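You operate a simulated robot arm through the tools that you are given. There is no shell and no other tool.

You run a simulated robot arm. Do the job below in one go: nothing can be reset, and whatever is moved stays where it is left.

Task
Bend the soft tube in the bender to the angle on the card.
Fine: clamp first; then lever back and clamp open.
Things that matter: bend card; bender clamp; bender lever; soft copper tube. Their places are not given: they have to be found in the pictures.

Only the result counts: the job must be done as asked and must still hold three seconds after the hand-in. Knocking over, shifting, dropping, spilling or breaking anything else fails it.

Robot
A 7-joint arm with a three-finger gripper, fixed in place. Base frame: the origin is at the foot of the arm, x ahead of it, y to its left, z up; the work surface is at about z = 80. Lengths are in cm, angles in rad, forces in N, time in s.
With the tool pointing down near the work surface it reaches from about 10 to 88 cm from the base axis. Its first joint turns from -2.897 to 2.897 rad. Payload 2.94 kg.
Tool frame: the origin (TCP) lies between the finger pads and is the grasp point; the fingertips stand 3 cm ahead of it; z points along the fingers, y is the line along which they close. The gripper opens to 13.2 cm. The gripper's body begins 10.7 cm behind the TCP.
Orientation is that of the tool frame in the base frame, as a unit quaternion [w, x, y, z]. With the fingers straight down and closing along the base's y, the tool's x points along the base's -x, its y along +y and its z along -z.

Tools
- The arm moves only by the tool jog_arm. Its argument "targets" is a list of rows, each an object (a shift or turn left out is 0, a gripper value left out holds the last) with "xyz": the shift along the tool's x, y, z in cm, a list of three; "dr": the turn, a rotation vector about the tool's x, y, z in rad, a list of three; "fingers": the closure, from 0 (fully open) to 1 (shut). In form: [{"xyz": [tx, ty, tz], "dr": [ax, ay, az], "fingers": fingers}, ...]. A call has 1 to 20 rows; each row is the pose to reach, as a shift and turn from the pose commanded when the call began, along the tool's axes at that moment. Rows are played at 5 a second. More than 5 cm and 0.15 rad between two rows, or a gripper value outside its range, and nothing of the call is played. Where a pose cannot be reached the arm comes as near as it can. A force on the tool above 40 N (or 10 N above the force at the start of the call, whichever is more), or a blocked arm, ends the call early, and 0.2 s more pass. Each finger halts on what it meets, pressing with about 27 N; the grip force reading is that of the motor and also rises with nothing between the fingers. The clock runs only during rows and for 0.2 s after the last one: add rows that repeat a pose to give the fingers time. It gives the time, the measured TCP pose, the force on the tool (base axes), the opening and the grip force at its end, in the units of the frame above (readings bear some noise), with the torque about the TCP (base axes, N m) and any sound that the robot's microphone picked up, and new pictures: "show" is both (left out), scene, wrist or none.
- Cameras (640 x 400 px; columns grow to the right, rows downward): "scene" is fixed at [21.96, -65.08, 138.53]; the picture's right is [0.64, -0.77, 0.00], its down [-0.44, -0.36, -0.82] and it looks along [0.63, 0.52, -0.57] (base axes); focal length 349 px, centre (320, 200). "wrist" rides on the gripper at [7.2, 0.3, -14.4] in the tool frame; the picture's right is [-0.04, 1.00, 0.00], its down [-0.88, -0.04, -0.48] and it looks along [-0.47, -0.02, 0.88] (tool axes); focal length 256 px, centre (320, 200).
- slide_trunk(by): slides the trunk up (or, below 0, down) by that many cm; the arm rides with it, the base frame stays. It gives what a move gives, with no picture.
- locate(camera, pixels): for up to 12 pixels [column, row] of the newest picture of that camera ("zoom" is the newest enlarged one), the place [x, y, z] in the base frame of the surface seen there, good to about 0.3 cm. No time passes.
- zoom(camera, box): a new picture of the part [left, top, right, bottom] of that camera's present view, enlarged. No time passes.
- job_done(): hands the job in; it is judged then, once.

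Unless the task says otherwise, let go and move clear before handing in.

The tools are called after "Request:" as name(argument=value, ...) on one line, values as JSON. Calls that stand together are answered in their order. jog_arm: Moves the arm, as the interface text tells. Its arguments: {"type":"object","properties":{"targets":{"type":"array","items":{"type":"object","properties":{"xyz":{"type":"array","items":{"type":"number"}},"dr":{"type":"array","items":{"type":"number"}},"fingers":{"type":"number"}}}},"show":{"type":"string","enum":["both","scene","wrist","none"]}},"required":["targets"]} The other tools are called the same way: slide_trunk (by) slides the trunk up or down; locate (camera, pixels) gives the place of the surface under pixels of a picture; zoom (camera, box) takes an enlarged picture of a part of a camera's view; job_done () hands the job in.

At the start:

```text
t: 0.0
position: [45.57, -31.8, 114.99]
ee_rot: [0.0, 0.0, 1.0, 0.0]
ft_force: [-0.3, -0.6, 0.4]
moment: [-0.01, -0.02, -0.01]
opening: 13.21
finger_force: 0.1
trunk travel left (down, up): [-30.0, 24.0]
```

scene: 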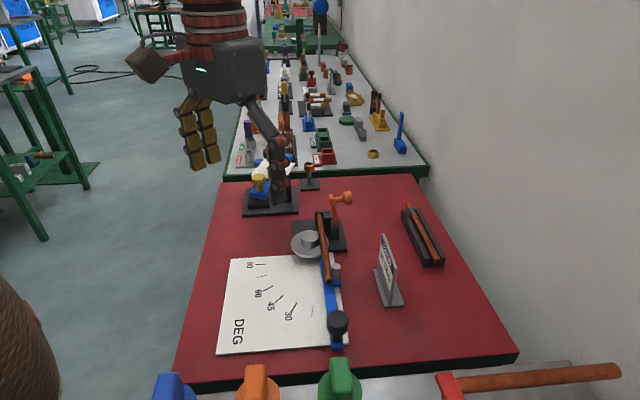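
wrist: 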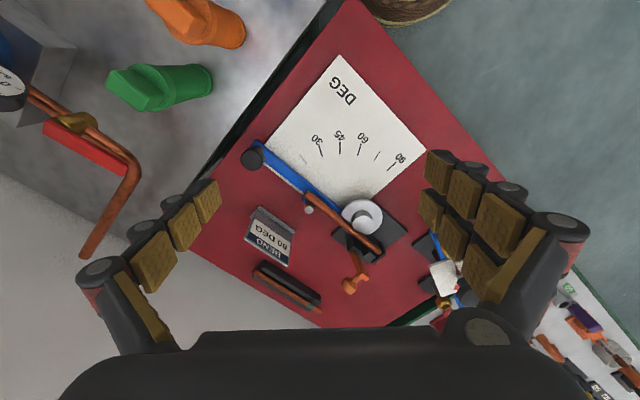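

The wrist picture shows the card near (270,235), reading something like "BEND 60/80 DEG", with the bender at about (350,220). I'll zoom in on both before moving.

Request:
zoom(camera="wrist", box=[230, 195, 310, 275])

Request:
zoom(camera="scene", box=[200, 170, 460, 360])

Request:
zoom(camera="wrist", box=[230, 50, 450, 330])

```text
5.00 times, centred on (270, 235) of wrist
```

zoom: 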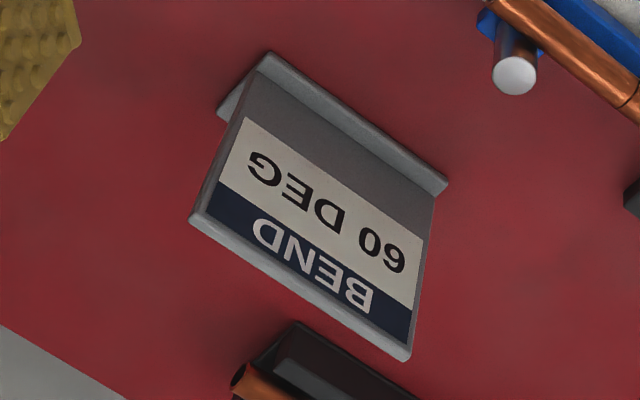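

```text
2.11 times, centred on (330, 265) of scene
```

zoom: 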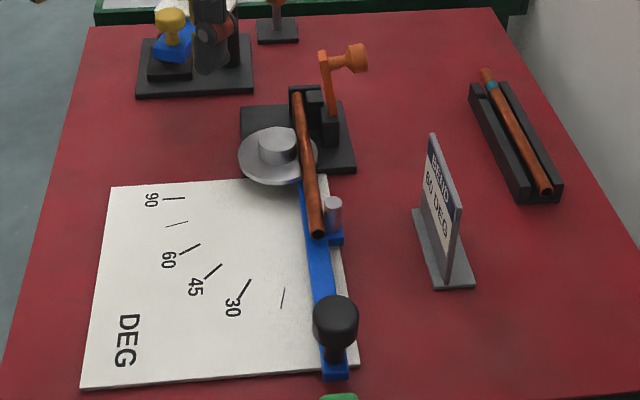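

```text
1.43 times, centred on (340, 190) of wrist
```

zoom: 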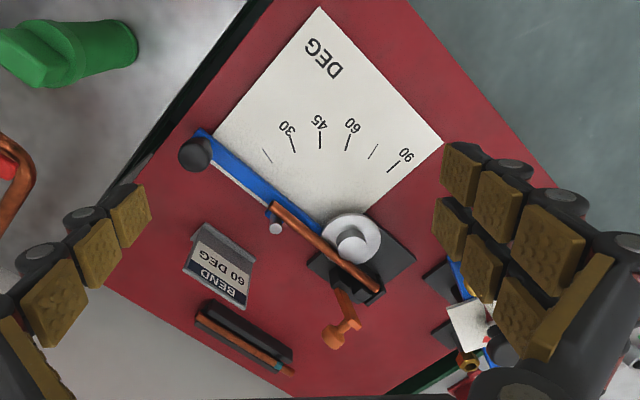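

The card reads "BEND 60 DEG". Next I'll take a closer look at the clamp and lever and get their positions.

Request:
zoom(camera="scene", box=[280, 180, 370, 260])

Request:
locate(camera="scene", pixels=[[336, 199], [347, 197], [337, 215], [334, 235], [307, 240], [319, 215], [329, 279], [335, 269], [337, 317], [336, 345], [322, 230], [340, 245]])

Request:
locate(camera="wrist", pixels=[[362, 215], [252, 160], [309, 210], [312, 197], [378, 250], [348, 285], [362, 270], [258, 145], [338, 205], [322, 150], [341, 146], [361, 143]])

```text
5.00 times, centred on (325, 220) of scene
```

zoom: 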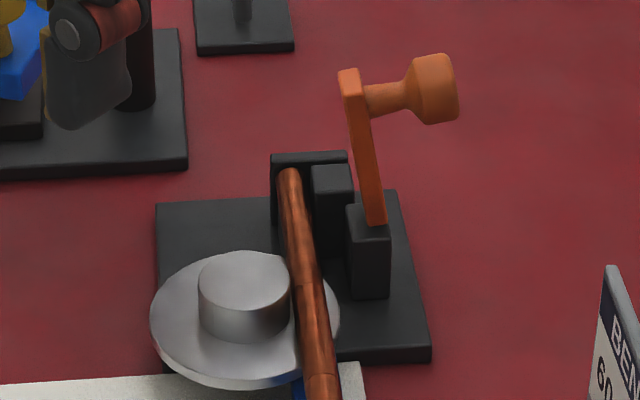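

```text
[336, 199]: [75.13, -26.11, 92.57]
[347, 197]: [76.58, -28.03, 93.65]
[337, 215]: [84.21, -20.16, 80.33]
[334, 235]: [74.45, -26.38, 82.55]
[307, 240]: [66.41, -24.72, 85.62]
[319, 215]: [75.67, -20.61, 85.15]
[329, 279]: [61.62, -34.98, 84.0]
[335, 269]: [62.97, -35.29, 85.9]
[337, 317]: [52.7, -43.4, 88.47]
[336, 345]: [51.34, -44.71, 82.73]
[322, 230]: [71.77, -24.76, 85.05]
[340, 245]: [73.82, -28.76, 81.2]
```

```text
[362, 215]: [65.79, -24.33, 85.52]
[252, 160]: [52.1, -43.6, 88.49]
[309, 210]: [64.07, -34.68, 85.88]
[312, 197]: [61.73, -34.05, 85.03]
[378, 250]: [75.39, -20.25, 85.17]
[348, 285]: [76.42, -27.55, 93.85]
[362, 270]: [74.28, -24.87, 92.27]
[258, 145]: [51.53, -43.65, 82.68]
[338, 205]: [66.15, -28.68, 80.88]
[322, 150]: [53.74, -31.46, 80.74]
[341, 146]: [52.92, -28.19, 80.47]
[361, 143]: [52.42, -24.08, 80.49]
```

The tube lies at about z=85 from (75,-20) to (62,-35), the lever knob is at (52,-43.6) and the clamp's orange crank is at about (75,-26). I'll bring the wrist camera closer to see how the clamp works.

Request:
jog_arm(targets=[{"xyz": [-3.5, 1.5, 0]}, {"xyz": [-7, 3, 2]}, {"xyz": [-10.5, 4.5, 4]}, {"xyz": [-14, 6, 6]}, {"xyz": [-14, 6, 8]}, {"xyz": [-14, 6, 8]}])

```text
t: 1.4
position: [59.42, -25.79, 107.06]
ee_rot: [-0.001, -0.001, 1.0, 0.0]
ft_force: [-0.7, -0.8, -0.3]
moment: [0.0, 0.01, -0.03]
opening: 13.23
finger_force: 0.1
trunk travel left (down, up): [-30.0, 24.0]
```

scene: 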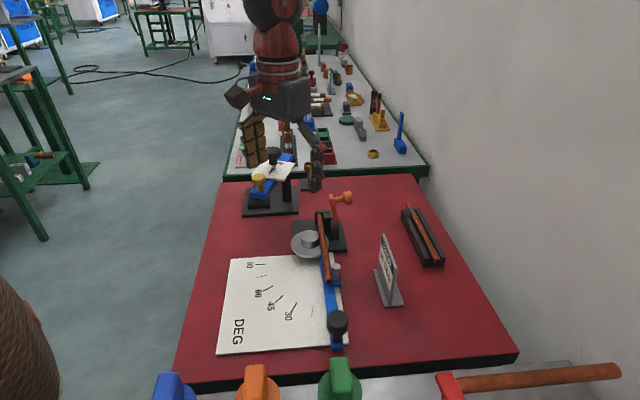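
wrist: 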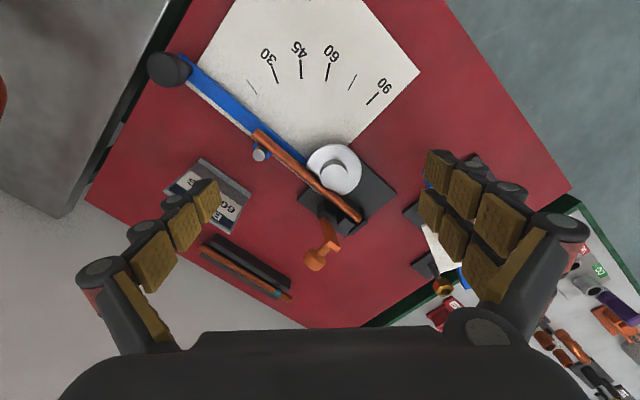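

The clamp now appears at about (325,235) in the wrist view. I'll zoom in on the clamp, tube and lever.

Request:
zoom(camera="wrist", box=[270, 130, 410, 280])

Request:
zoom(camera="wrist", box=[140, 30, 420, 200])

Request:
zoom(camera="scene", box=[300, 240, 360, 360])

```text
2.67 times, centred on (340, 205) of wrist
```

zoom: 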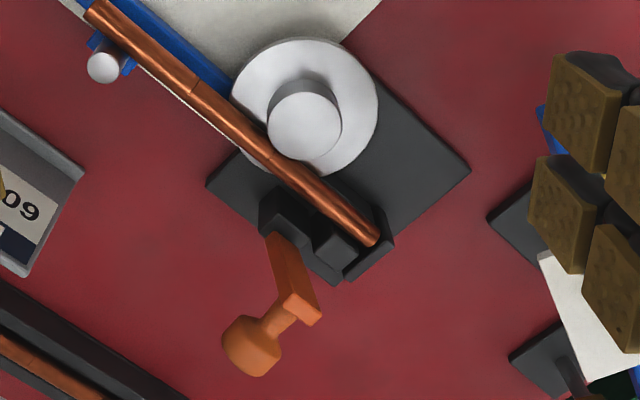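

```text
2.29 times, centred on (280, 115) of wrist
```

zoom: 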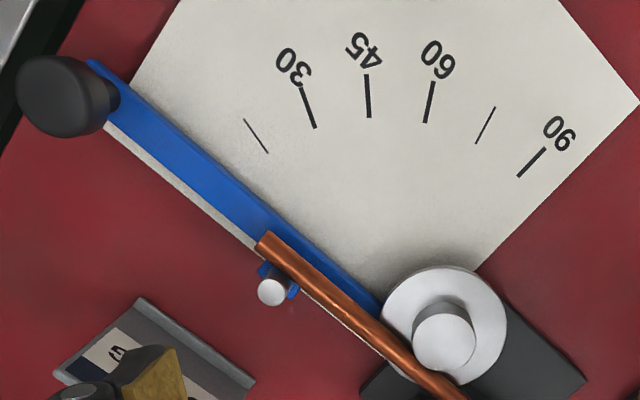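

```text
3.33 times, centred on (330, 300) of scene
```

zoom: 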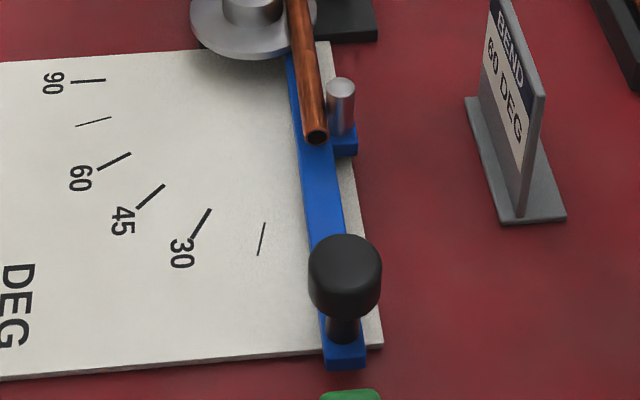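

The dial has short ticks at 15 and 75 and labelled ticks at 30, 45, 60 and 90, and the tube passes over the former. I'll locate the exact geometry.

Request:
locate(camera="wrist", pixels=[[246, 82], [256, 96], [272, 65], [278, 82], [300, 59], [301, 77], [329, 62], [326, 80], [356, 74], [349, 89], [378, 92], [366, 105]])

Request:
locate(camera="wrist", pixels=[[257, 134], [270, 142], [290, 159], [320, 187], [338, 201], [352, 217], [336, 177], [310, 160], [361, 175], [335, 147], [328, 193], [259, 154]])

Request:
locate(camera="wrist", pixels=[[180, 60], [196, 74], [220, 95], [250, 117], [290, 145], [240, 120], [169, 68], [316, 262], [330, 245], [331, 222], [350, 220], [347, 230]])

```text
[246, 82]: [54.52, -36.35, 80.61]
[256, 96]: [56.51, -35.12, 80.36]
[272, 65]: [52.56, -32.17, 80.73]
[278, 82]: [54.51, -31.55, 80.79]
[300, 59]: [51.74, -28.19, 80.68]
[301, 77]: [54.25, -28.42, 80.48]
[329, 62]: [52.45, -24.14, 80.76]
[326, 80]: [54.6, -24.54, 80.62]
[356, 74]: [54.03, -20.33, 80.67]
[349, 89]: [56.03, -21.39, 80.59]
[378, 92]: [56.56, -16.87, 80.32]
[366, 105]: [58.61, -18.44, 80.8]
```

```text
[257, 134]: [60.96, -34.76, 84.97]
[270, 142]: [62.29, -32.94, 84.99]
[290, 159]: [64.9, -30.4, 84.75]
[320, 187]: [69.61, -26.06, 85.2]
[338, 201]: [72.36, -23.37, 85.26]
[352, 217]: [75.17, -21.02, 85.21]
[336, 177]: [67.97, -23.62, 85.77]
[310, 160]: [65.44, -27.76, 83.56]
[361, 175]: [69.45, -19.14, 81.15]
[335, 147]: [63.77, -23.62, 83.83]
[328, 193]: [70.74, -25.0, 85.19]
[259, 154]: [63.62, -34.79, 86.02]
```

```text
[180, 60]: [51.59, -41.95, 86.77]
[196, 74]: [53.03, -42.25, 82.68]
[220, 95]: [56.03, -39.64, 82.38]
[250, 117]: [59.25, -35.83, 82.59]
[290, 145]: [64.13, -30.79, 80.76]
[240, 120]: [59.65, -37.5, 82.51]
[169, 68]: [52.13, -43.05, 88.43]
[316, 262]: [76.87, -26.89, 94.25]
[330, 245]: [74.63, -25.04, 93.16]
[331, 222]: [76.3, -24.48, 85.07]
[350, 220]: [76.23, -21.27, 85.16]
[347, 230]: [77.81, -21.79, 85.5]
```

The tick arc centres near (67,-28). I'll use zoomed views to get exact points on the clamp arm, its block and the former.

Request:
zoom(camera="scene", box=[285, 180, 365, 260])

Request:
locate(camera="zoom", pixels=[[348, 85], [355, 130], [362, 170], [370, 215], [385, 110], [430, 90], [365, 270], [335, 200], [310, 165], [230, 280], [165, 340], [290, 350]])

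```text
5.00 times, centred on (325, 220) of scene
```

zoom: 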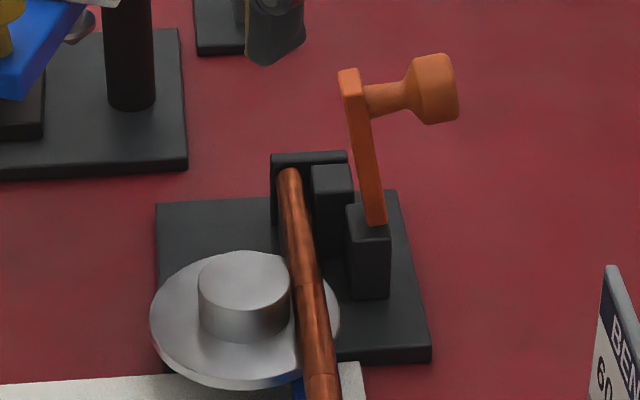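

```text
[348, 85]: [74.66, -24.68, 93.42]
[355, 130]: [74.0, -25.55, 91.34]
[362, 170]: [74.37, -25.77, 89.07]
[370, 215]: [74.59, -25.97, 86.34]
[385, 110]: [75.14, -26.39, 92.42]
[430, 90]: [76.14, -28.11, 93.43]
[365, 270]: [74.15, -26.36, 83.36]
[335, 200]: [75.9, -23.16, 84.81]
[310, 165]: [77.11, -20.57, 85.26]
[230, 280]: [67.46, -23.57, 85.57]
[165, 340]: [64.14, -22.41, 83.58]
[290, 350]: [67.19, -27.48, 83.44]
```

The clamp arm stands vertical from (74.5,-26,86) to (74.6,-25,93.4), with its knob pointing away from the tube. Before going round to look at the hinge, I'll check where the wall and the table edge are.

Request:
locate(camera="scene", pixels=[[550, 200], [480, 150], [600, 330], [425, 185], [510, 350], [180, 370], [230, 190], [382, 265], [420, 230], [308, 170], [270, 165], [290, 200]])

Request:
zoom(camera="wrist", box=[290, 190, 370, 280])

```text
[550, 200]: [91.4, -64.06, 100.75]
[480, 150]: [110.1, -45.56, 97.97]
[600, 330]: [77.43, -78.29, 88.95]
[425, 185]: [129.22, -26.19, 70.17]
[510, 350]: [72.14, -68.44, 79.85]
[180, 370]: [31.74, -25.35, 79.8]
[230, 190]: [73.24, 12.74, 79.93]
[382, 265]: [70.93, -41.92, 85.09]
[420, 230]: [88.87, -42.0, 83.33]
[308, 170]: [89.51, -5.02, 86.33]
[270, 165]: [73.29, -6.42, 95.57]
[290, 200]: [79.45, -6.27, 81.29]
```

```text
4.44 times, centred on (330, 235) of wrist
```

zoom: 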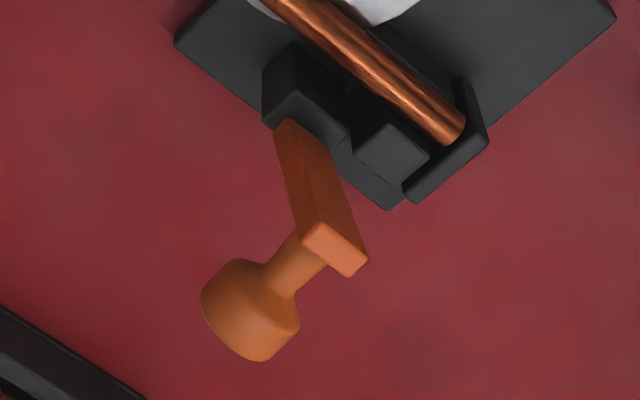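

The top face of the arm is long along the tube and thin along the knob axis, which suggests a crank turning about the knob's direction. I'll swing the camera round to the knob side to check.

Request:
jog_arm(targets=[{"xyz": [-1, 0, 0], "dr": [0, 0, -0.14]}, {"xyz": [-2, 0, 0], "dr": [0, 0, -0.28]}, {"xyz": [-3, 0, 0], "dr": [0, 0, -0.42]}, {"xyz": [-4, 0, 0], "dr": [0, 0, -0.56]}, {"xyz": [-5, 0, 0], "dr": [0, 0, -0.7]}, {"xyz": [-6, 0, 0], "dr": [0, 0, -0.84]}, {"xyz": [-7, 0, 0], "dr": [0, 0, -0.98]}, {"xyz": [-8, -0.5, 0], "dr": [0, 0, -1.12]}, {"xyz": [-9, -1, 0], "dr": [0, 0, -1.26]}, {"xyz": [-10, -1.5, 0], "dr": [0, 0, -1.4]}, {"xyz": [-11, -2, 0], "dr": [0, 0, -1.54]}, {"xyz": [-12, -2, 0], "dr": [0, 0, -1.68]}, {"xyz": [-12, -2, 0], "dr": [0, 0, -1.82]}, {"xyz": [-12, -2, 0], "dr": [0, 0, -1.96]}, {"xyz": [-12, -2, 0], "dr": [0, 0, -2.1]}, {"xyz": [-12, -2, 0], "dr": [0, 0, -2.24]}, {"xyz": [-12, -2, 0], "dr": [0, 0, -2.356]}, {"xyz": [-12, -2, 0], "dr": [0, 0, -2.356]}])

```text
t: 5.2
position: [71.59, -27.8, 106.92]
ee_rot: [0.001, 0.924, -0.383, 0.0]
ft_force: [0.0, 0.3, 0.0]
moment: [-0.02, -0.01, -0.01]
opening: 13.18
finger_force: 0.1
trunk travel left (down, up): [-30.0, 24.0]
```

scene: 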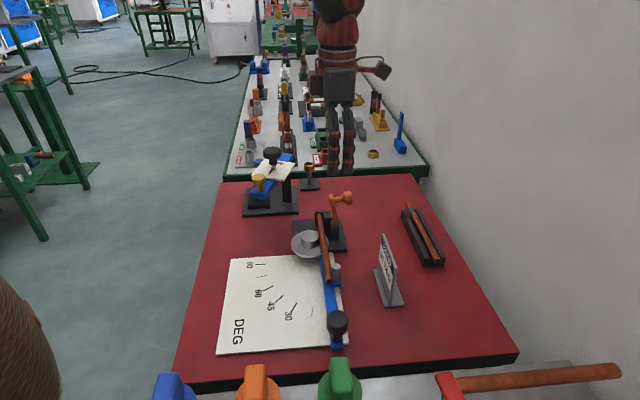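
wrist: 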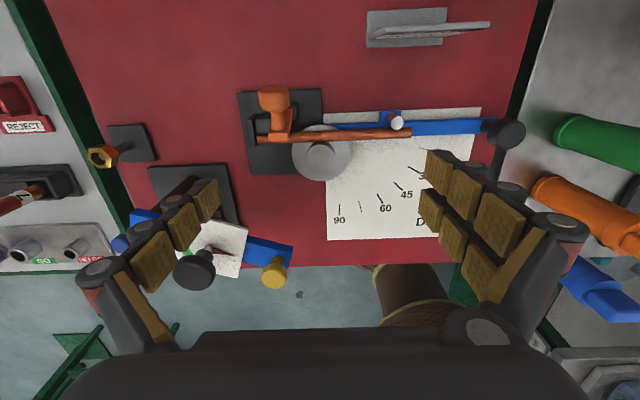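

The rotation worked and the bender now lines up with the picture: clamp at (275,115), lever knob at (505,133). I'll zoom in.

Request:
zoom(camera="wrist", box=[230, 70, 370, 190])

Request:
zoom(camera="wrist", box=[300, 90, 540, 250])

```text
3.33 times, centred on (300, 130) of wrist
```

zoom: 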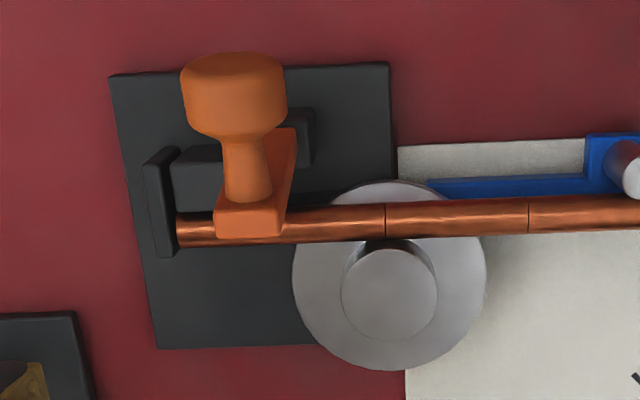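

```text
2.50 times, centred on (420, 170) of wrist
```

zoom: 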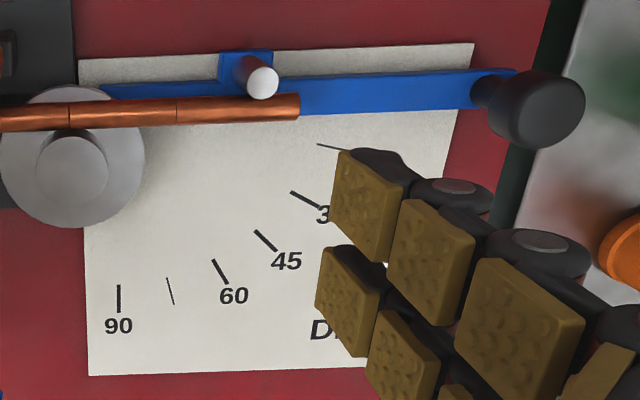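

From this side the crank's neck and knob stick out from the arm at about (270,95), and tool y now runs along the tube toward the lever. I'll take precise coordinates from this viewpoint.

Request:
zoom(camera="wrist", box=[240, 80, 320, 140])

Request:
locate(camera="zoom", pixels=[[220, 80], [290, 80], [255, 80], [255, 140], [255, 210], [255, 280], [230, 320], [290, 320], [345, 230], [380, 120], [385, 160], [190, 180]])

```text
6.67 times, centred on (280, 110) of wrist
```

zoom: 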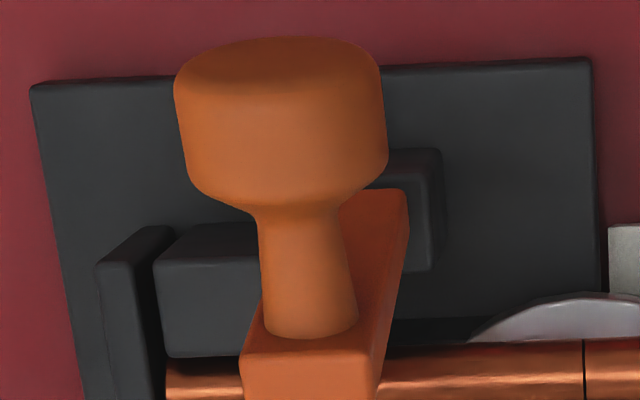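

```text
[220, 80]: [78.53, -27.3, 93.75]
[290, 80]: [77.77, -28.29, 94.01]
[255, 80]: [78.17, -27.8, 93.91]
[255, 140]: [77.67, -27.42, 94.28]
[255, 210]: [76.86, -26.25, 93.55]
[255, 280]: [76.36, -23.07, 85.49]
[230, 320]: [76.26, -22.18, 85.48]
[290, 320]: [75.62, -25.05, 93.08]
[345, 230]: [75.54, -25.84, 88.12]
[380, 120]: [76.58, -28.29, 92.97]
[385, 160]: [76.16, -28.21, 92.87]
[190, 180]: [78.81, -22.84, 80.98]
```

The knob centre is at about (77.4,-27.6,93). I'll place the open gripper over it so the fingers straddle it along the tube direction, then lower.

Request:
jog_arm(targets=[{"xyz": [2, -2.2, 0]}, {"xyz": [4, -4.25, 0]}, {"xyz": [4, -4.25, 3]}, {"xyz": [4, -4.25, 6]}, {"xyz": [4, -4.25, 6]}])

```text
t: 6.4
position: [77.32, -27.79, 100.94]
ee_rot: [-0.001, 0.924, -0.384, 0.0]
ft_force: [0.4, -1.3, 0.0]
moment: [-0.04, 0.0, 0.02]
opening: 13.19
finger_force: 0.0
trunk travel left (down, up): [-30.0, 24.0]
```

scene: 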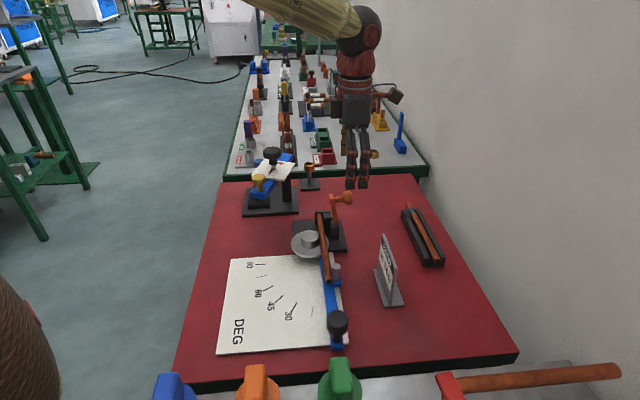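
wrist: 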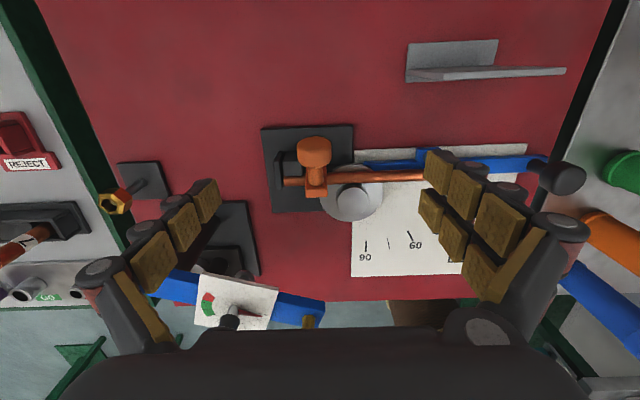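

The knob is centred between the fingers at (314,152). I'll lower to knob height and close partway to form a loose cage around it.

Request:
jog_arm(targets=[{"xyz": [0, 0, 3]}, {"xyz": [0, 0, 6]}, {"xyz": [0, 0, 8.3]}, {"xyz": [0, 0, 8.3], "fingers": 0.3}, {"xyz": [0, 0, 8.3], "fingers": 0.55}, {"xyz": [0, 0, 8.3], "fingers": 0.55}, {"xyz": [0, 0, 8.3], "fingers": 0.55}])

```text
t: 8.0
position: [77.22, -27.77, 92.79]
ee_rot: [0.001, 0.924, -0.383, -0.001]
ft_force: [0.0, 0.2, -0.6]
moment: [0.0, -0.01, 0.0]
opening: 6.52
finger_force: 1.2
trunk travel left (down, up): [-30.0, 24.0]
```

scene: 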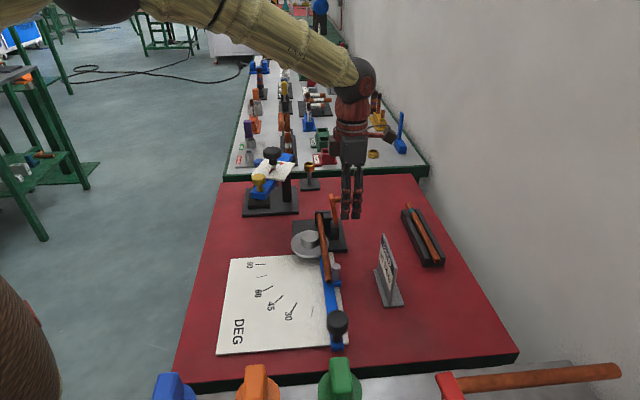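
wrist: 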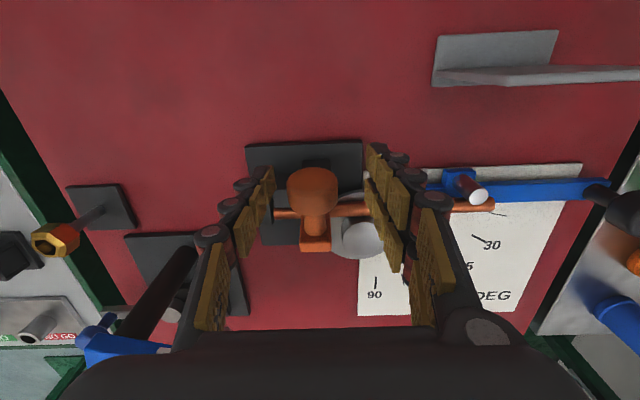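

The knob sits centred at (312,185) between the fingers. I'll narrow the cage a little and try a gentle push toward the lever (+y), watching the force.

Request:
jog_arm(targets=[{"xyz": [0, 0, 0], "fingers": 0.65}, {"xyz": [0, 0, 0], "fingers": 0.65}, {"xyz": [0, 0, 0], "fingers": 0.65}, {"xyz": [0, 0.5, 0], "fingers": 0.65}, {"xyz": [0, 1.0, 0], "fingers": 0.65}, {"xyz": [0, 1.5, 0], "fingers": 0.65}, {"xyz": [0, 1.5, 0], "fingers": 0.65}])

```text
t: 9.6
position: [76.42, -28.63, 92.58]
ee_rot: [0.001, 0.924, -0.382, 0.0]
ft_force: [17.9, 19.4, -3.5]
moment: [-0.09, 0.03, -0.07]
opening: 6.23
finger_force: 12.4
trunk travel left (down, up): [-30.0, 24.0]
```

scene: 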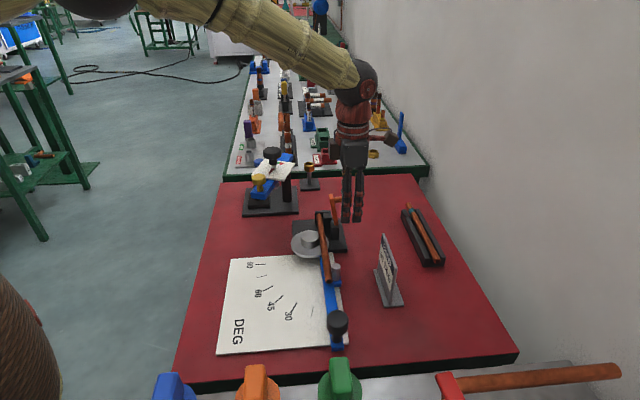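
wrist: 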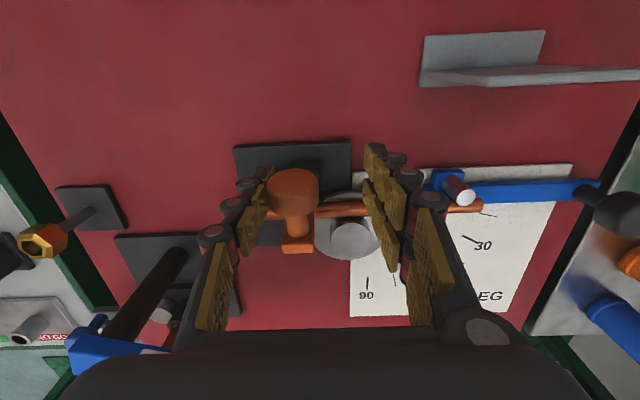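

Pushing toward the lever meets 26 N and the crank stays upright, so that direction is blocked. I'll back off and push gently the other way.

Request:
jog_arm(targets=[{"xyz": [0, -0.8, 0], "fingers": 0.55}, {"xyz": [0, -1.6, 0], "fingers": 0.55}, {"xyz": [0, -2.4, 0], "fingers": 0.55}, {"xyz": [0, -3.0, 0], "fingers": 0.55}, {"xyz": [0, -3.4, 0], "fingers": 0.55}, {"xyz": [0, -3.8, 0], "fingers": 0.55}, {"xyz": [0, -3.8, 0], "fingers": 0.55}])

```text
t: 11.2
position: [78.91, -26.12, 92.57]
ee_rot: [0.0, 0.924, -0.382, -0.001]
ft_force: [-5.0, -5.9, -1.4]
moment: [-0.02, -0.08, 0.02]
opening: 6.44
finger_force: 4.0
trunk travel left (down, up): [-30.0, 24.0]
```

scene: 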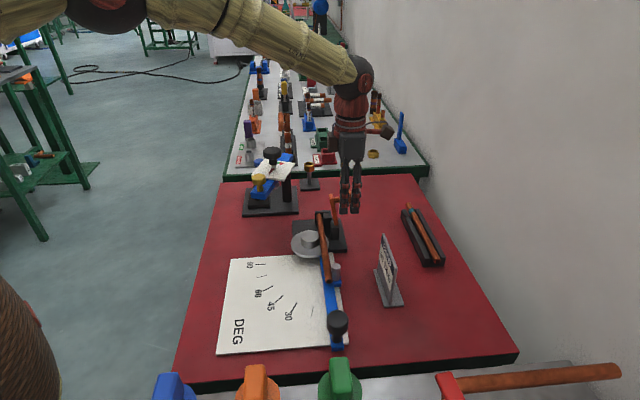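
wrist: 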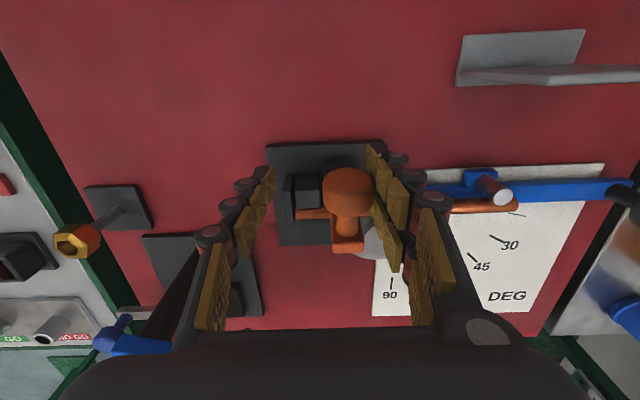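

The right finger has just reached the knob at (372,190) with about 8 N. I'll keep pushing in this direction in small steps.

Request:
jog_arm(targets=[{"xyz": [0, -0.3, 0]}, {"xyz": [0, -0.6, 0]}, {"xyz": [0, -0.9, 0]}, {"xyz": [0, -1.2, 0]}, {"xyz": [0, -1.2, 0]}])

```text
t: 12.4
position: [79.51, -25.53, 92.43]
ee_rot: [0.0, 0.924, -0.383, -0.003]
ft_force: [-25.4, -27.2, -14.7]
moment: [0.15, -0.79, 0.18]
opening: 8.05
finger_force: 16.0
trunk travel left (down, up): [-30.0, 24.0]
```

scene: 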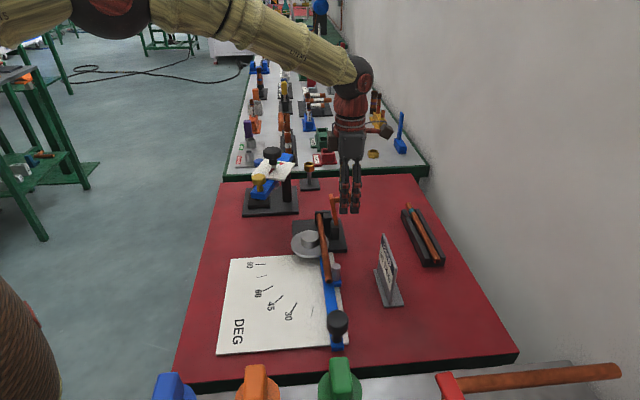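
wrist: 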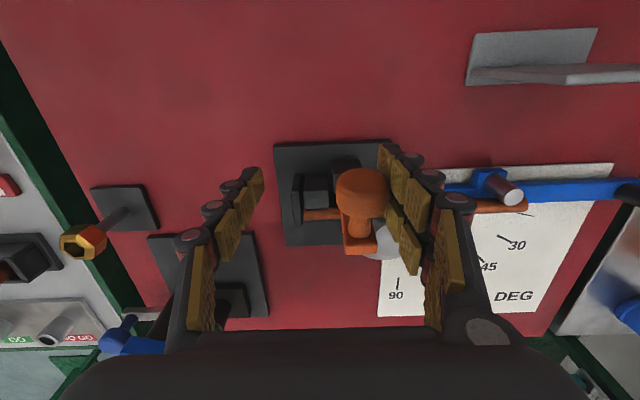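

Both directions along the tube are blocked, so the crank must hinge about the tube direction and fold over it. I'll re-centre and grip the knob across that axis, so it can pivot between the fingers.

Request:
jog_arm(targets=[{"xyz": [0, 1.0, 0]}, {"xyz": [0, 2.0, 0]}, {"xyz": [0, 2.8, 0]}, {"xyz": [0, 2.8, 0], "fingers": 0.7}, {"xyz": [0, 2.8, 0], "fingers": 0.85}, {"xyz": [0, 2.8, 0], "fingers": 0.85}, {"xyz": [0, 2.8, 0], "fingers": 0.85}, {"xyz": [0, 2.8, 0], "fingers": 0.85}, {"xyz": [0, 2.8, 0], "fingers": 0.85}])

```text
t: 14.4
position: [77.68, -27.34, 92.76]
ee_rot: [0.0, 0.924, -0.382, 0.0]
ft_force: [-8.6, -13.8, 3.0]
moment: [-0.14, -0.06, 0.06]
opening: 2.92
finger_force: 44.8
trunk travel left (down, up): [-30.0, 24.0]
```

scene: 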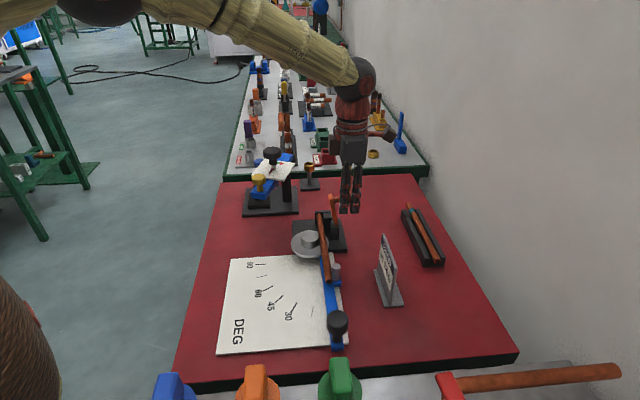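
wrist: 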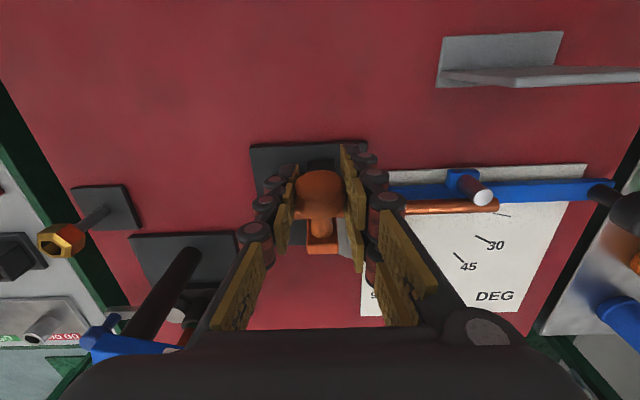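

The knob is gripped with an opening of 2.9 cm. I'll ease off the side load and try folding it over the tube in small arc steps (tool -x, slightly up).

Request:
jog_arm(targets=[{"xyz": [0, 0.2, 0]}, {"xyz": [-0.4, 0.2, -0.12]}, {"xyz": [-0.8, 0.2, -0.25]}, {"xyz": [-1.2, 0.2, -0.35]}, {"xyz": [-1.2, 0.2, -0.35]}])

```text
t: 15.6
position: [76.89, -26.48, 92.92]
ee_rot: [-0.001, 0.924, -0.383, -0.001]
ft_force: [0.5, -17.3, -6.4]
moment: [-0.62, -0.78, 0.0]
opening: 2.9
finger_force: 44.8
trunk travel left (down, up): [-30.0, 24.0]
```

scene: 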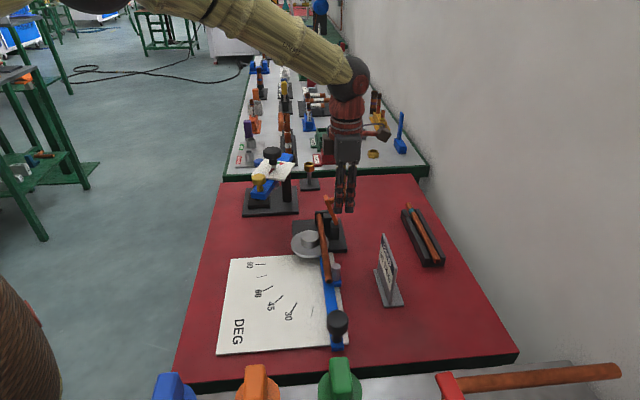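
wrist: 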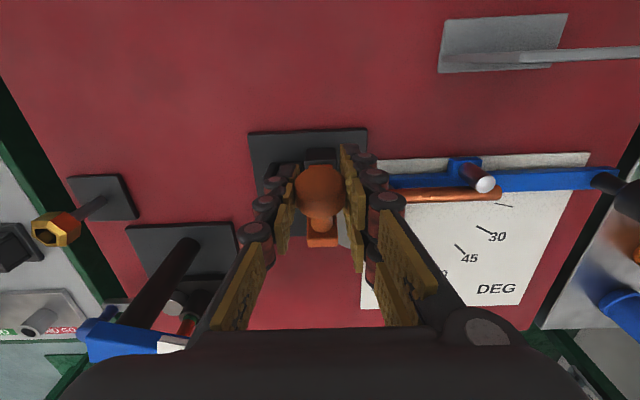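

The crank follows, with about 12 N mostly from twist in the grip, so it does fold over the tube. I'll continue along the arc while tilting the tool with it about tool y.

Request:
jog_arm(targets=[{"xyz": [0, 0.15, 0], "dr": [0, 0.07, 0]}, {"xyz": [0, 0.15, 0], "dr": [0, 0.138, 0]}, {"xyz": [-0.55, 0.15, -0.1], "dr": [0, 0.2, 0]}, {"xyz": [-1.08, 0.15, -0.16], "dr": [0, 0.262, 0]}, {"xyz": [-1.6, 0.15, -0.19], "dr": [0, 0.32, 0]}, {"xyz": [-2.15, 0.15, -0.18], "dr": [0, 0.384, 0]}, {"xyz": [-2.75, 0.15, -0.13], "dr": [0, 0.45, 0]}, {"xyz": [-3.36, 0.15, -0.05], "dr": [0, 0.524, 0]}, {"xyz": [-3.36, 0.15, -0.05], "dr": [0, 0.524, 0]}])

```text
t: 17.6
position: [74.63, -24.22, 92.78]
ee_rot: [0.1, 0.893, -0.368, 0.238]
ft_force: [11.5, -5.7, -17.3]
moment: [-0.21, -0.53, 0.02]
opening: 2.89
finger_force: 44.9
trunk travel left (down, up): [-30.0, 24.0]
```

scene: 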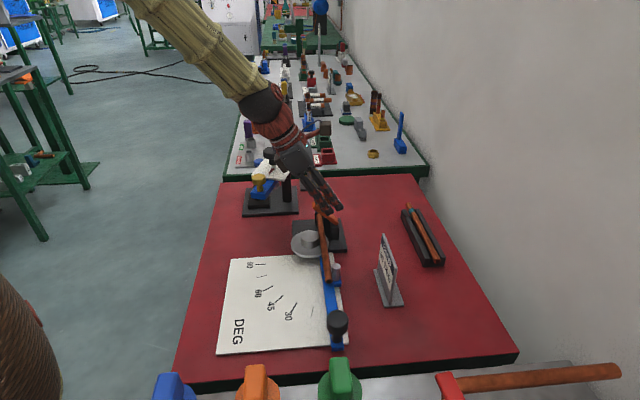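
wrist: 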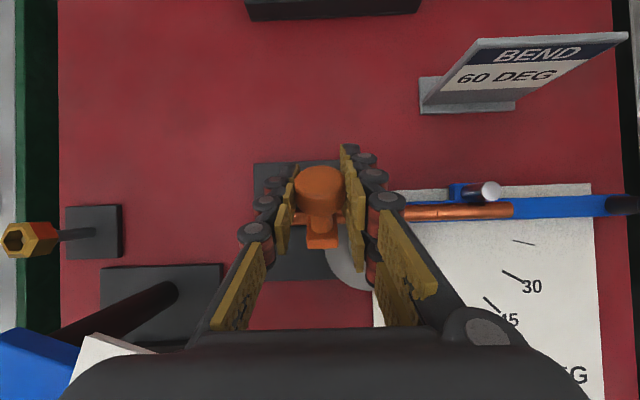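

The crank is at roughly 30° now, with some pull inward. Before going further I'll check where the gauge fixture at lower left is, so the hand stays clear of it.

Request:
locate(camera="wrist", pixels=[[40, 340], [100, 355], [140, 350], [110, 320], [160, 295], [110, 270], [215, 270], [60, 372]])

Request:
locate(camera="scene", pixels=[[258, 182], [272, 152], [262, 172], [285, 185], [246, 205], [298, 205], [330, 210], [325, 200]])

Request:
zoom(camera="scene", box=[230, 100, 370, 260])

```text
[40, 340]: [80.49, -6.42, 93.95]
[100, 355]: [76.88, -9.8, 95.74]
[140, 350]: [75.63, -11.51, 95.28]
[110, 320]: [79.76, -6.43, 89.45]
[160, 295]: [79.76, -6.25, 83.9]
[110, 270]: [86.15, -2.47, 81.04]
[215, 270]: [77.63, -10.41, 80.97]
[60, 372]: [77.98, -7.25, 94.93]
```

```text
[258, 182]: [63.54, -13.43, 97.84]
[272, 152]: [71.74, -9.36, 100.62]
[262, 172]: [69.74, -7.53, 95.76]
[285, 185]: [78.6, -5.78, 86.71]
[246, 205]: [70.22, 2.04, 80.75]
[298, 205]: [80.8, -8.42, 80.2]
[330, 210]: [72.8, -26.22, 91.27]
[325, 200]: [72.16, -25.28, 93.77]
```

```text
2.50 times, centred on (300, 180) of scene
```

zoom: 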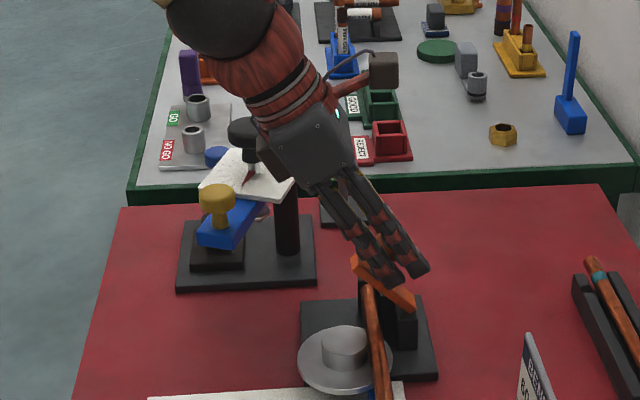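

The gauge fixture (black knob at (71.7,-9.4,100.6), yellow knob at (63.5,-13.4,97.8)) is close to where a tilted hand would swing. I'll bring the tool back to vertical, which keeps the hand clear, and let the knob pivot in the grip.

Request:
jog_arm(targets=[{"xyz": [-0.15, 0, 0.25], "dr": [0, -0.131, 0]}, {"xyz": [-0.15, 0, 0.25], "dr": [0, -0.262, 0]}, {"xyz": [-0.15, 0, 0.25], "dr": [0, -0.393, 0]}, {"xyz": [-0.15, 0, 0.25], "dr": [0, -0.524, 0]}, {"xyz": [-0.15, 0, 0.25], "dr": [0, -0.524, 0]}])

```text
t: 18.8
position: [74.53, -24.18, 92.53]
ee_rot: [-0.001, 0.924, -0.383, -0.001]
ft_force: [15.1, -14.1, -5.5]
moment: [-0.83, -0.86, -0.15]
opening: 3.1
finger_force: 45.3
trunk travel left (down, up): [-30.0, 24.0]
```

scene: 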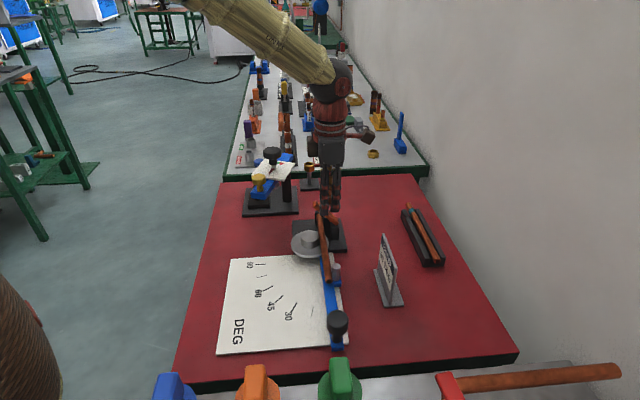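
wrist: 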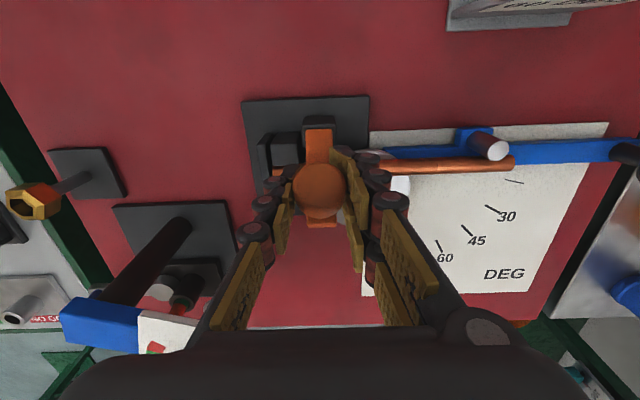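

The tool is vertical again and the crank is past upright. I'll loosen the grip to see whether the crank stays put, and raise the tool 1.5 cm so I hold it only with the fingertips.

Request:
jog_arm(targets=[{"xyz": [0, 0, 0], "fingers": 0.68}, {"xyz": [0, 0, 0], "fingers": 0.62}, {"xyz": [0, 0, 0], "fingers": 0.62}, {"xyz": [0, 0, -0.7], "fingers": 0.62}, {"xyz": [0, 0, -1.4], "fingers": 0.62}, {"xyz": [0, 0, -1.4], "fingers": 0.62}])

```text
t: 20.2
position: [74.38, -24.22, 94.18]
ee_rot: [0.0, 0.924, -0.382, 0.0]
ft_force: [-0.3, 0.1, 0.4]
moment: [0.01, 0.03, 0.0]
opening: 5.01
finger_force: 0.2
trunk travel left (down, up): [-30.0, 24.0]
```

scene: 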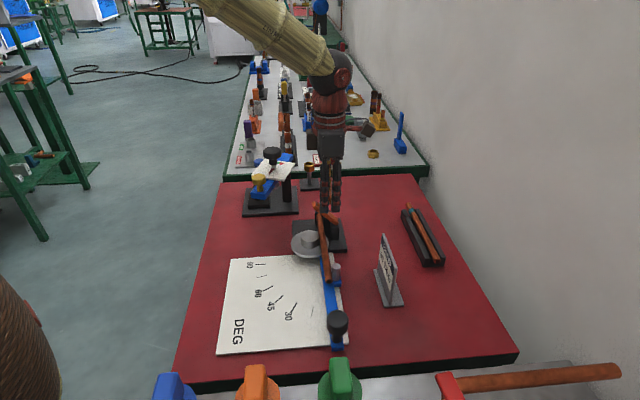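
wrist: 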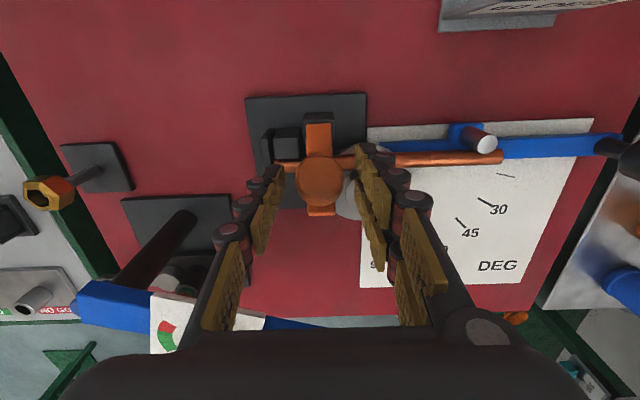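

The crank stays where I left it. I'll zoom in for the current crank angle and hinge position.

Request:
zoom(camera="scene", box=[290, 185, 360, 255])

Request:
zoom(camera="wrist", box=[240, 90, 400, 250])

Request:
locate(camera="zoom", pixels=[[320, 90], [310, 160], [320, 200], [310, 240], [320, 295], [318, 260], [290, 160], [345, 160]])

```text
5.71 times, centred on (325, 220) of scene
```

zoom: 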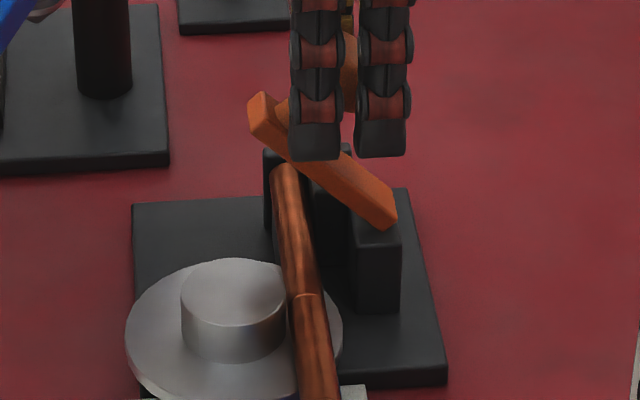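

```text
2.50 times, centred on (320, 170) of wrist
```

zoom: 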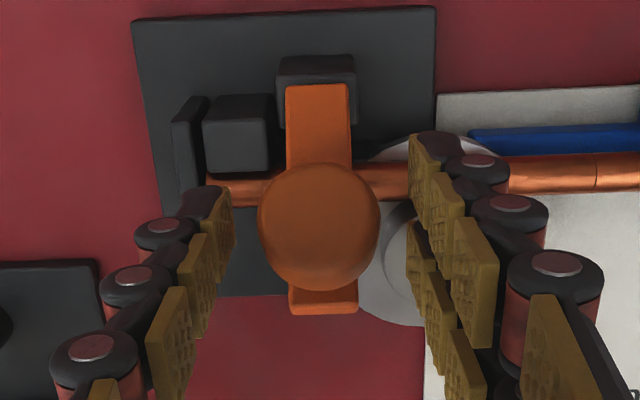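

```text
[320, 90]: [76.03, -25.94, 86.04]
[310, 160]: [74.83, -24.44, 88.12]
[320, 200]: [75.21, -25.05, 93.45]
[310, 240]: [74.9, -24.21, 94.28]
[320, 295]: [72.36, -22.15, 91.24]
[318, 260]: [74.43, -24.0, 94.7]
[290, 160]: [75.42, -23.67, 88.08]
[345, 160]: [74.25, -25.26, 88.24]
```

The crank is at about 45°, with its hinge near z=85.5. I'll re-grip the knob with the fingertips and carry on along the arc with the tool vertical.

Request:
jog_arm(targets=[{"xyz": [0, 0, 0], "fingers": 0.75}, {"xyz": [0, 0, 0], "fingers": 0.82}, {"xyz": [0, 0, 0], "fingers": 0.82}, {"xyz": [-0.93, 0, 0.31], "fingers": 0.82}, {"xyz": [-1.94, 0, 0.81], "fingers": 0.82}, {"xyz": [-2.88, 0, 1.43], "fingers": 0.82}, {"xyz": [-3.2, 0, 1.7], "fingers": 0.82}, {"xyz": [-3.2, 0, 1.7], "fingers": 0.82}])

```text
t: 22.0
position: [72.19, -22.04, 92.65]
ee_rot: [-0.001, 0.924, -0.382, 0.0]
ft_force: [10.4, -6.3, 2.1]
moment: [-0.5, -0.77, -0.18]
opening: 3.01
finger_force: 38.0
trunk travel left (down, up): [-30.0, 24.0]
```

scene: 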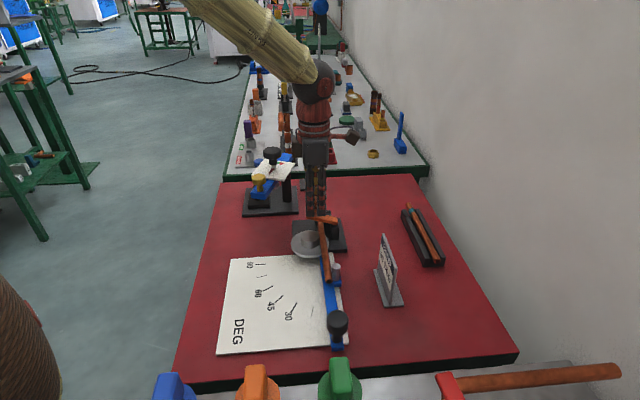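
wrist: 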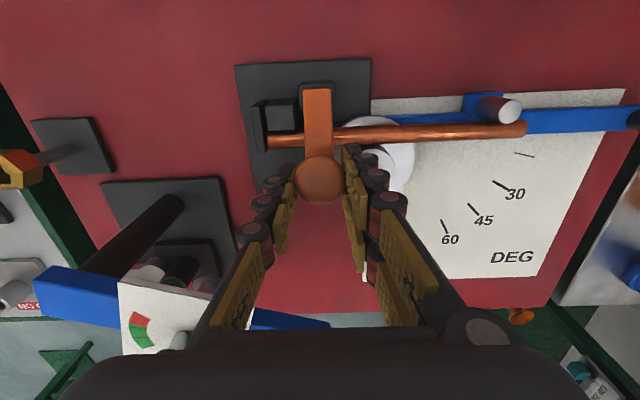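

The crank is nearly folded down with only about 12 N of resistance. I'll complete the arc in small steps and watch the vertical force.

Request:
jog_arm(targets=[{"xyz": [-0.41, 0, 0.39]}, {"xyz": [-0.75, 0, 0.75]}, {"xyz": [-1.06, 0, 1.12]}, {"xyz": [-1.2, 0, 1.35]}, {"xyz": [-1.2, 0, 1.35]}])

```text
t: 23.2
position: [71.34, -20.95, 90.92]
ee_rot: [0.0, 0.924, -0.382, 0.0]
ft_force: [7.9, -8.0, 9.4]
moment: [-0.89, -0.99, 0.02]
opening: 2.99
finger_force: 45.0
trunk travel left (down, up): [-30.0, 24.0]
```

scene: 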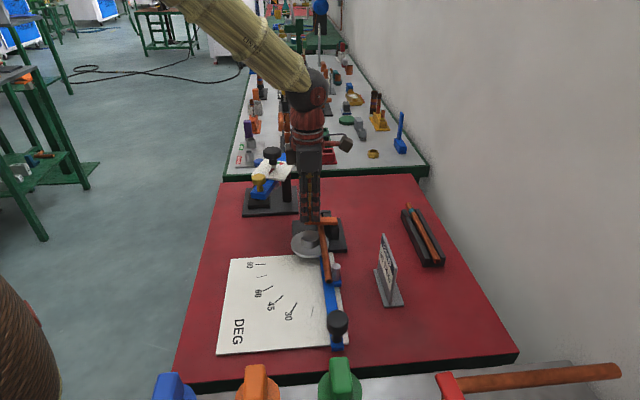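
wrist: 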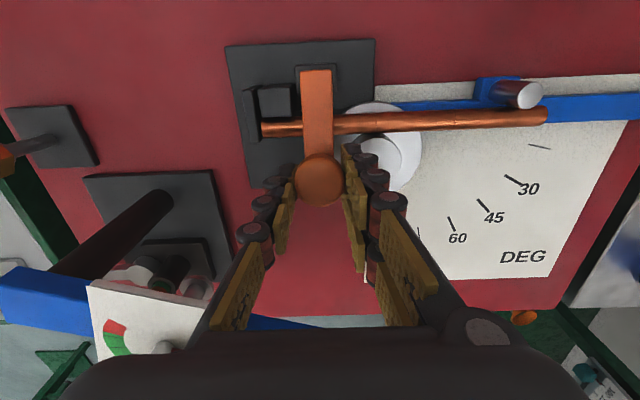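

It is still moving freely with 9 N upward reaction. I'll press the last bit down until I feel the stop.

Request:
jog_arm(targets=[{"xyz": [-0.2, 0, 0.35]}, {"xyz": [-0.35, 0, 0.7]}, {"xyz": [-0.45, 0, 1.0]}, {"xyz": [-0.45, 0, 1.0]}])

Request:
zoom(camera="scene", box=[280, 185, 370, 265])

```text
t: 24.2
position: [70.94, -20.61, 90.15]
ee_rot: [0.0, 0.924, -0.382, 0.001]
ft_force: [6.4, -1.7, 14.9]
moment: [-0.88, -0.98, 0.03]
opening: 2.98
finger_force: 44.7
trunk travel left (down, up): [-30.0, 24.0]
```

scene: 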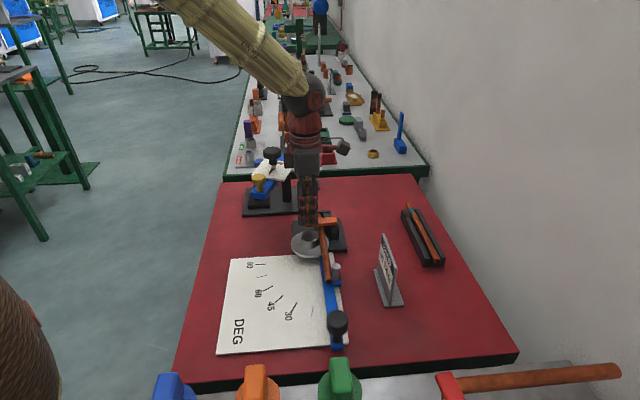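
wrist: 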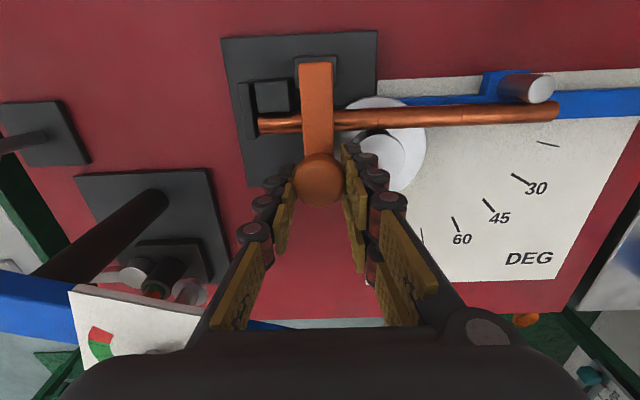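

```text
5.00 times, centred on (325, 225) of scene
```

zoom: 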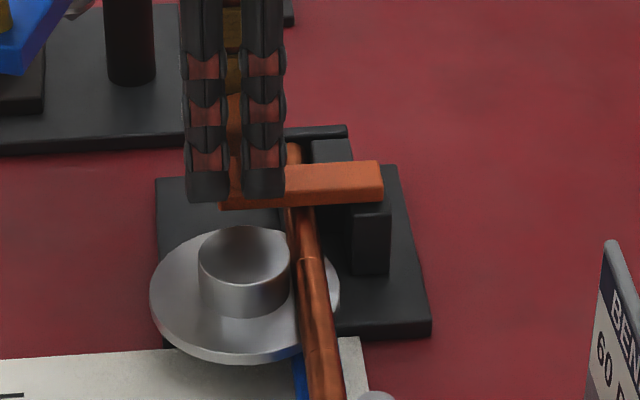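

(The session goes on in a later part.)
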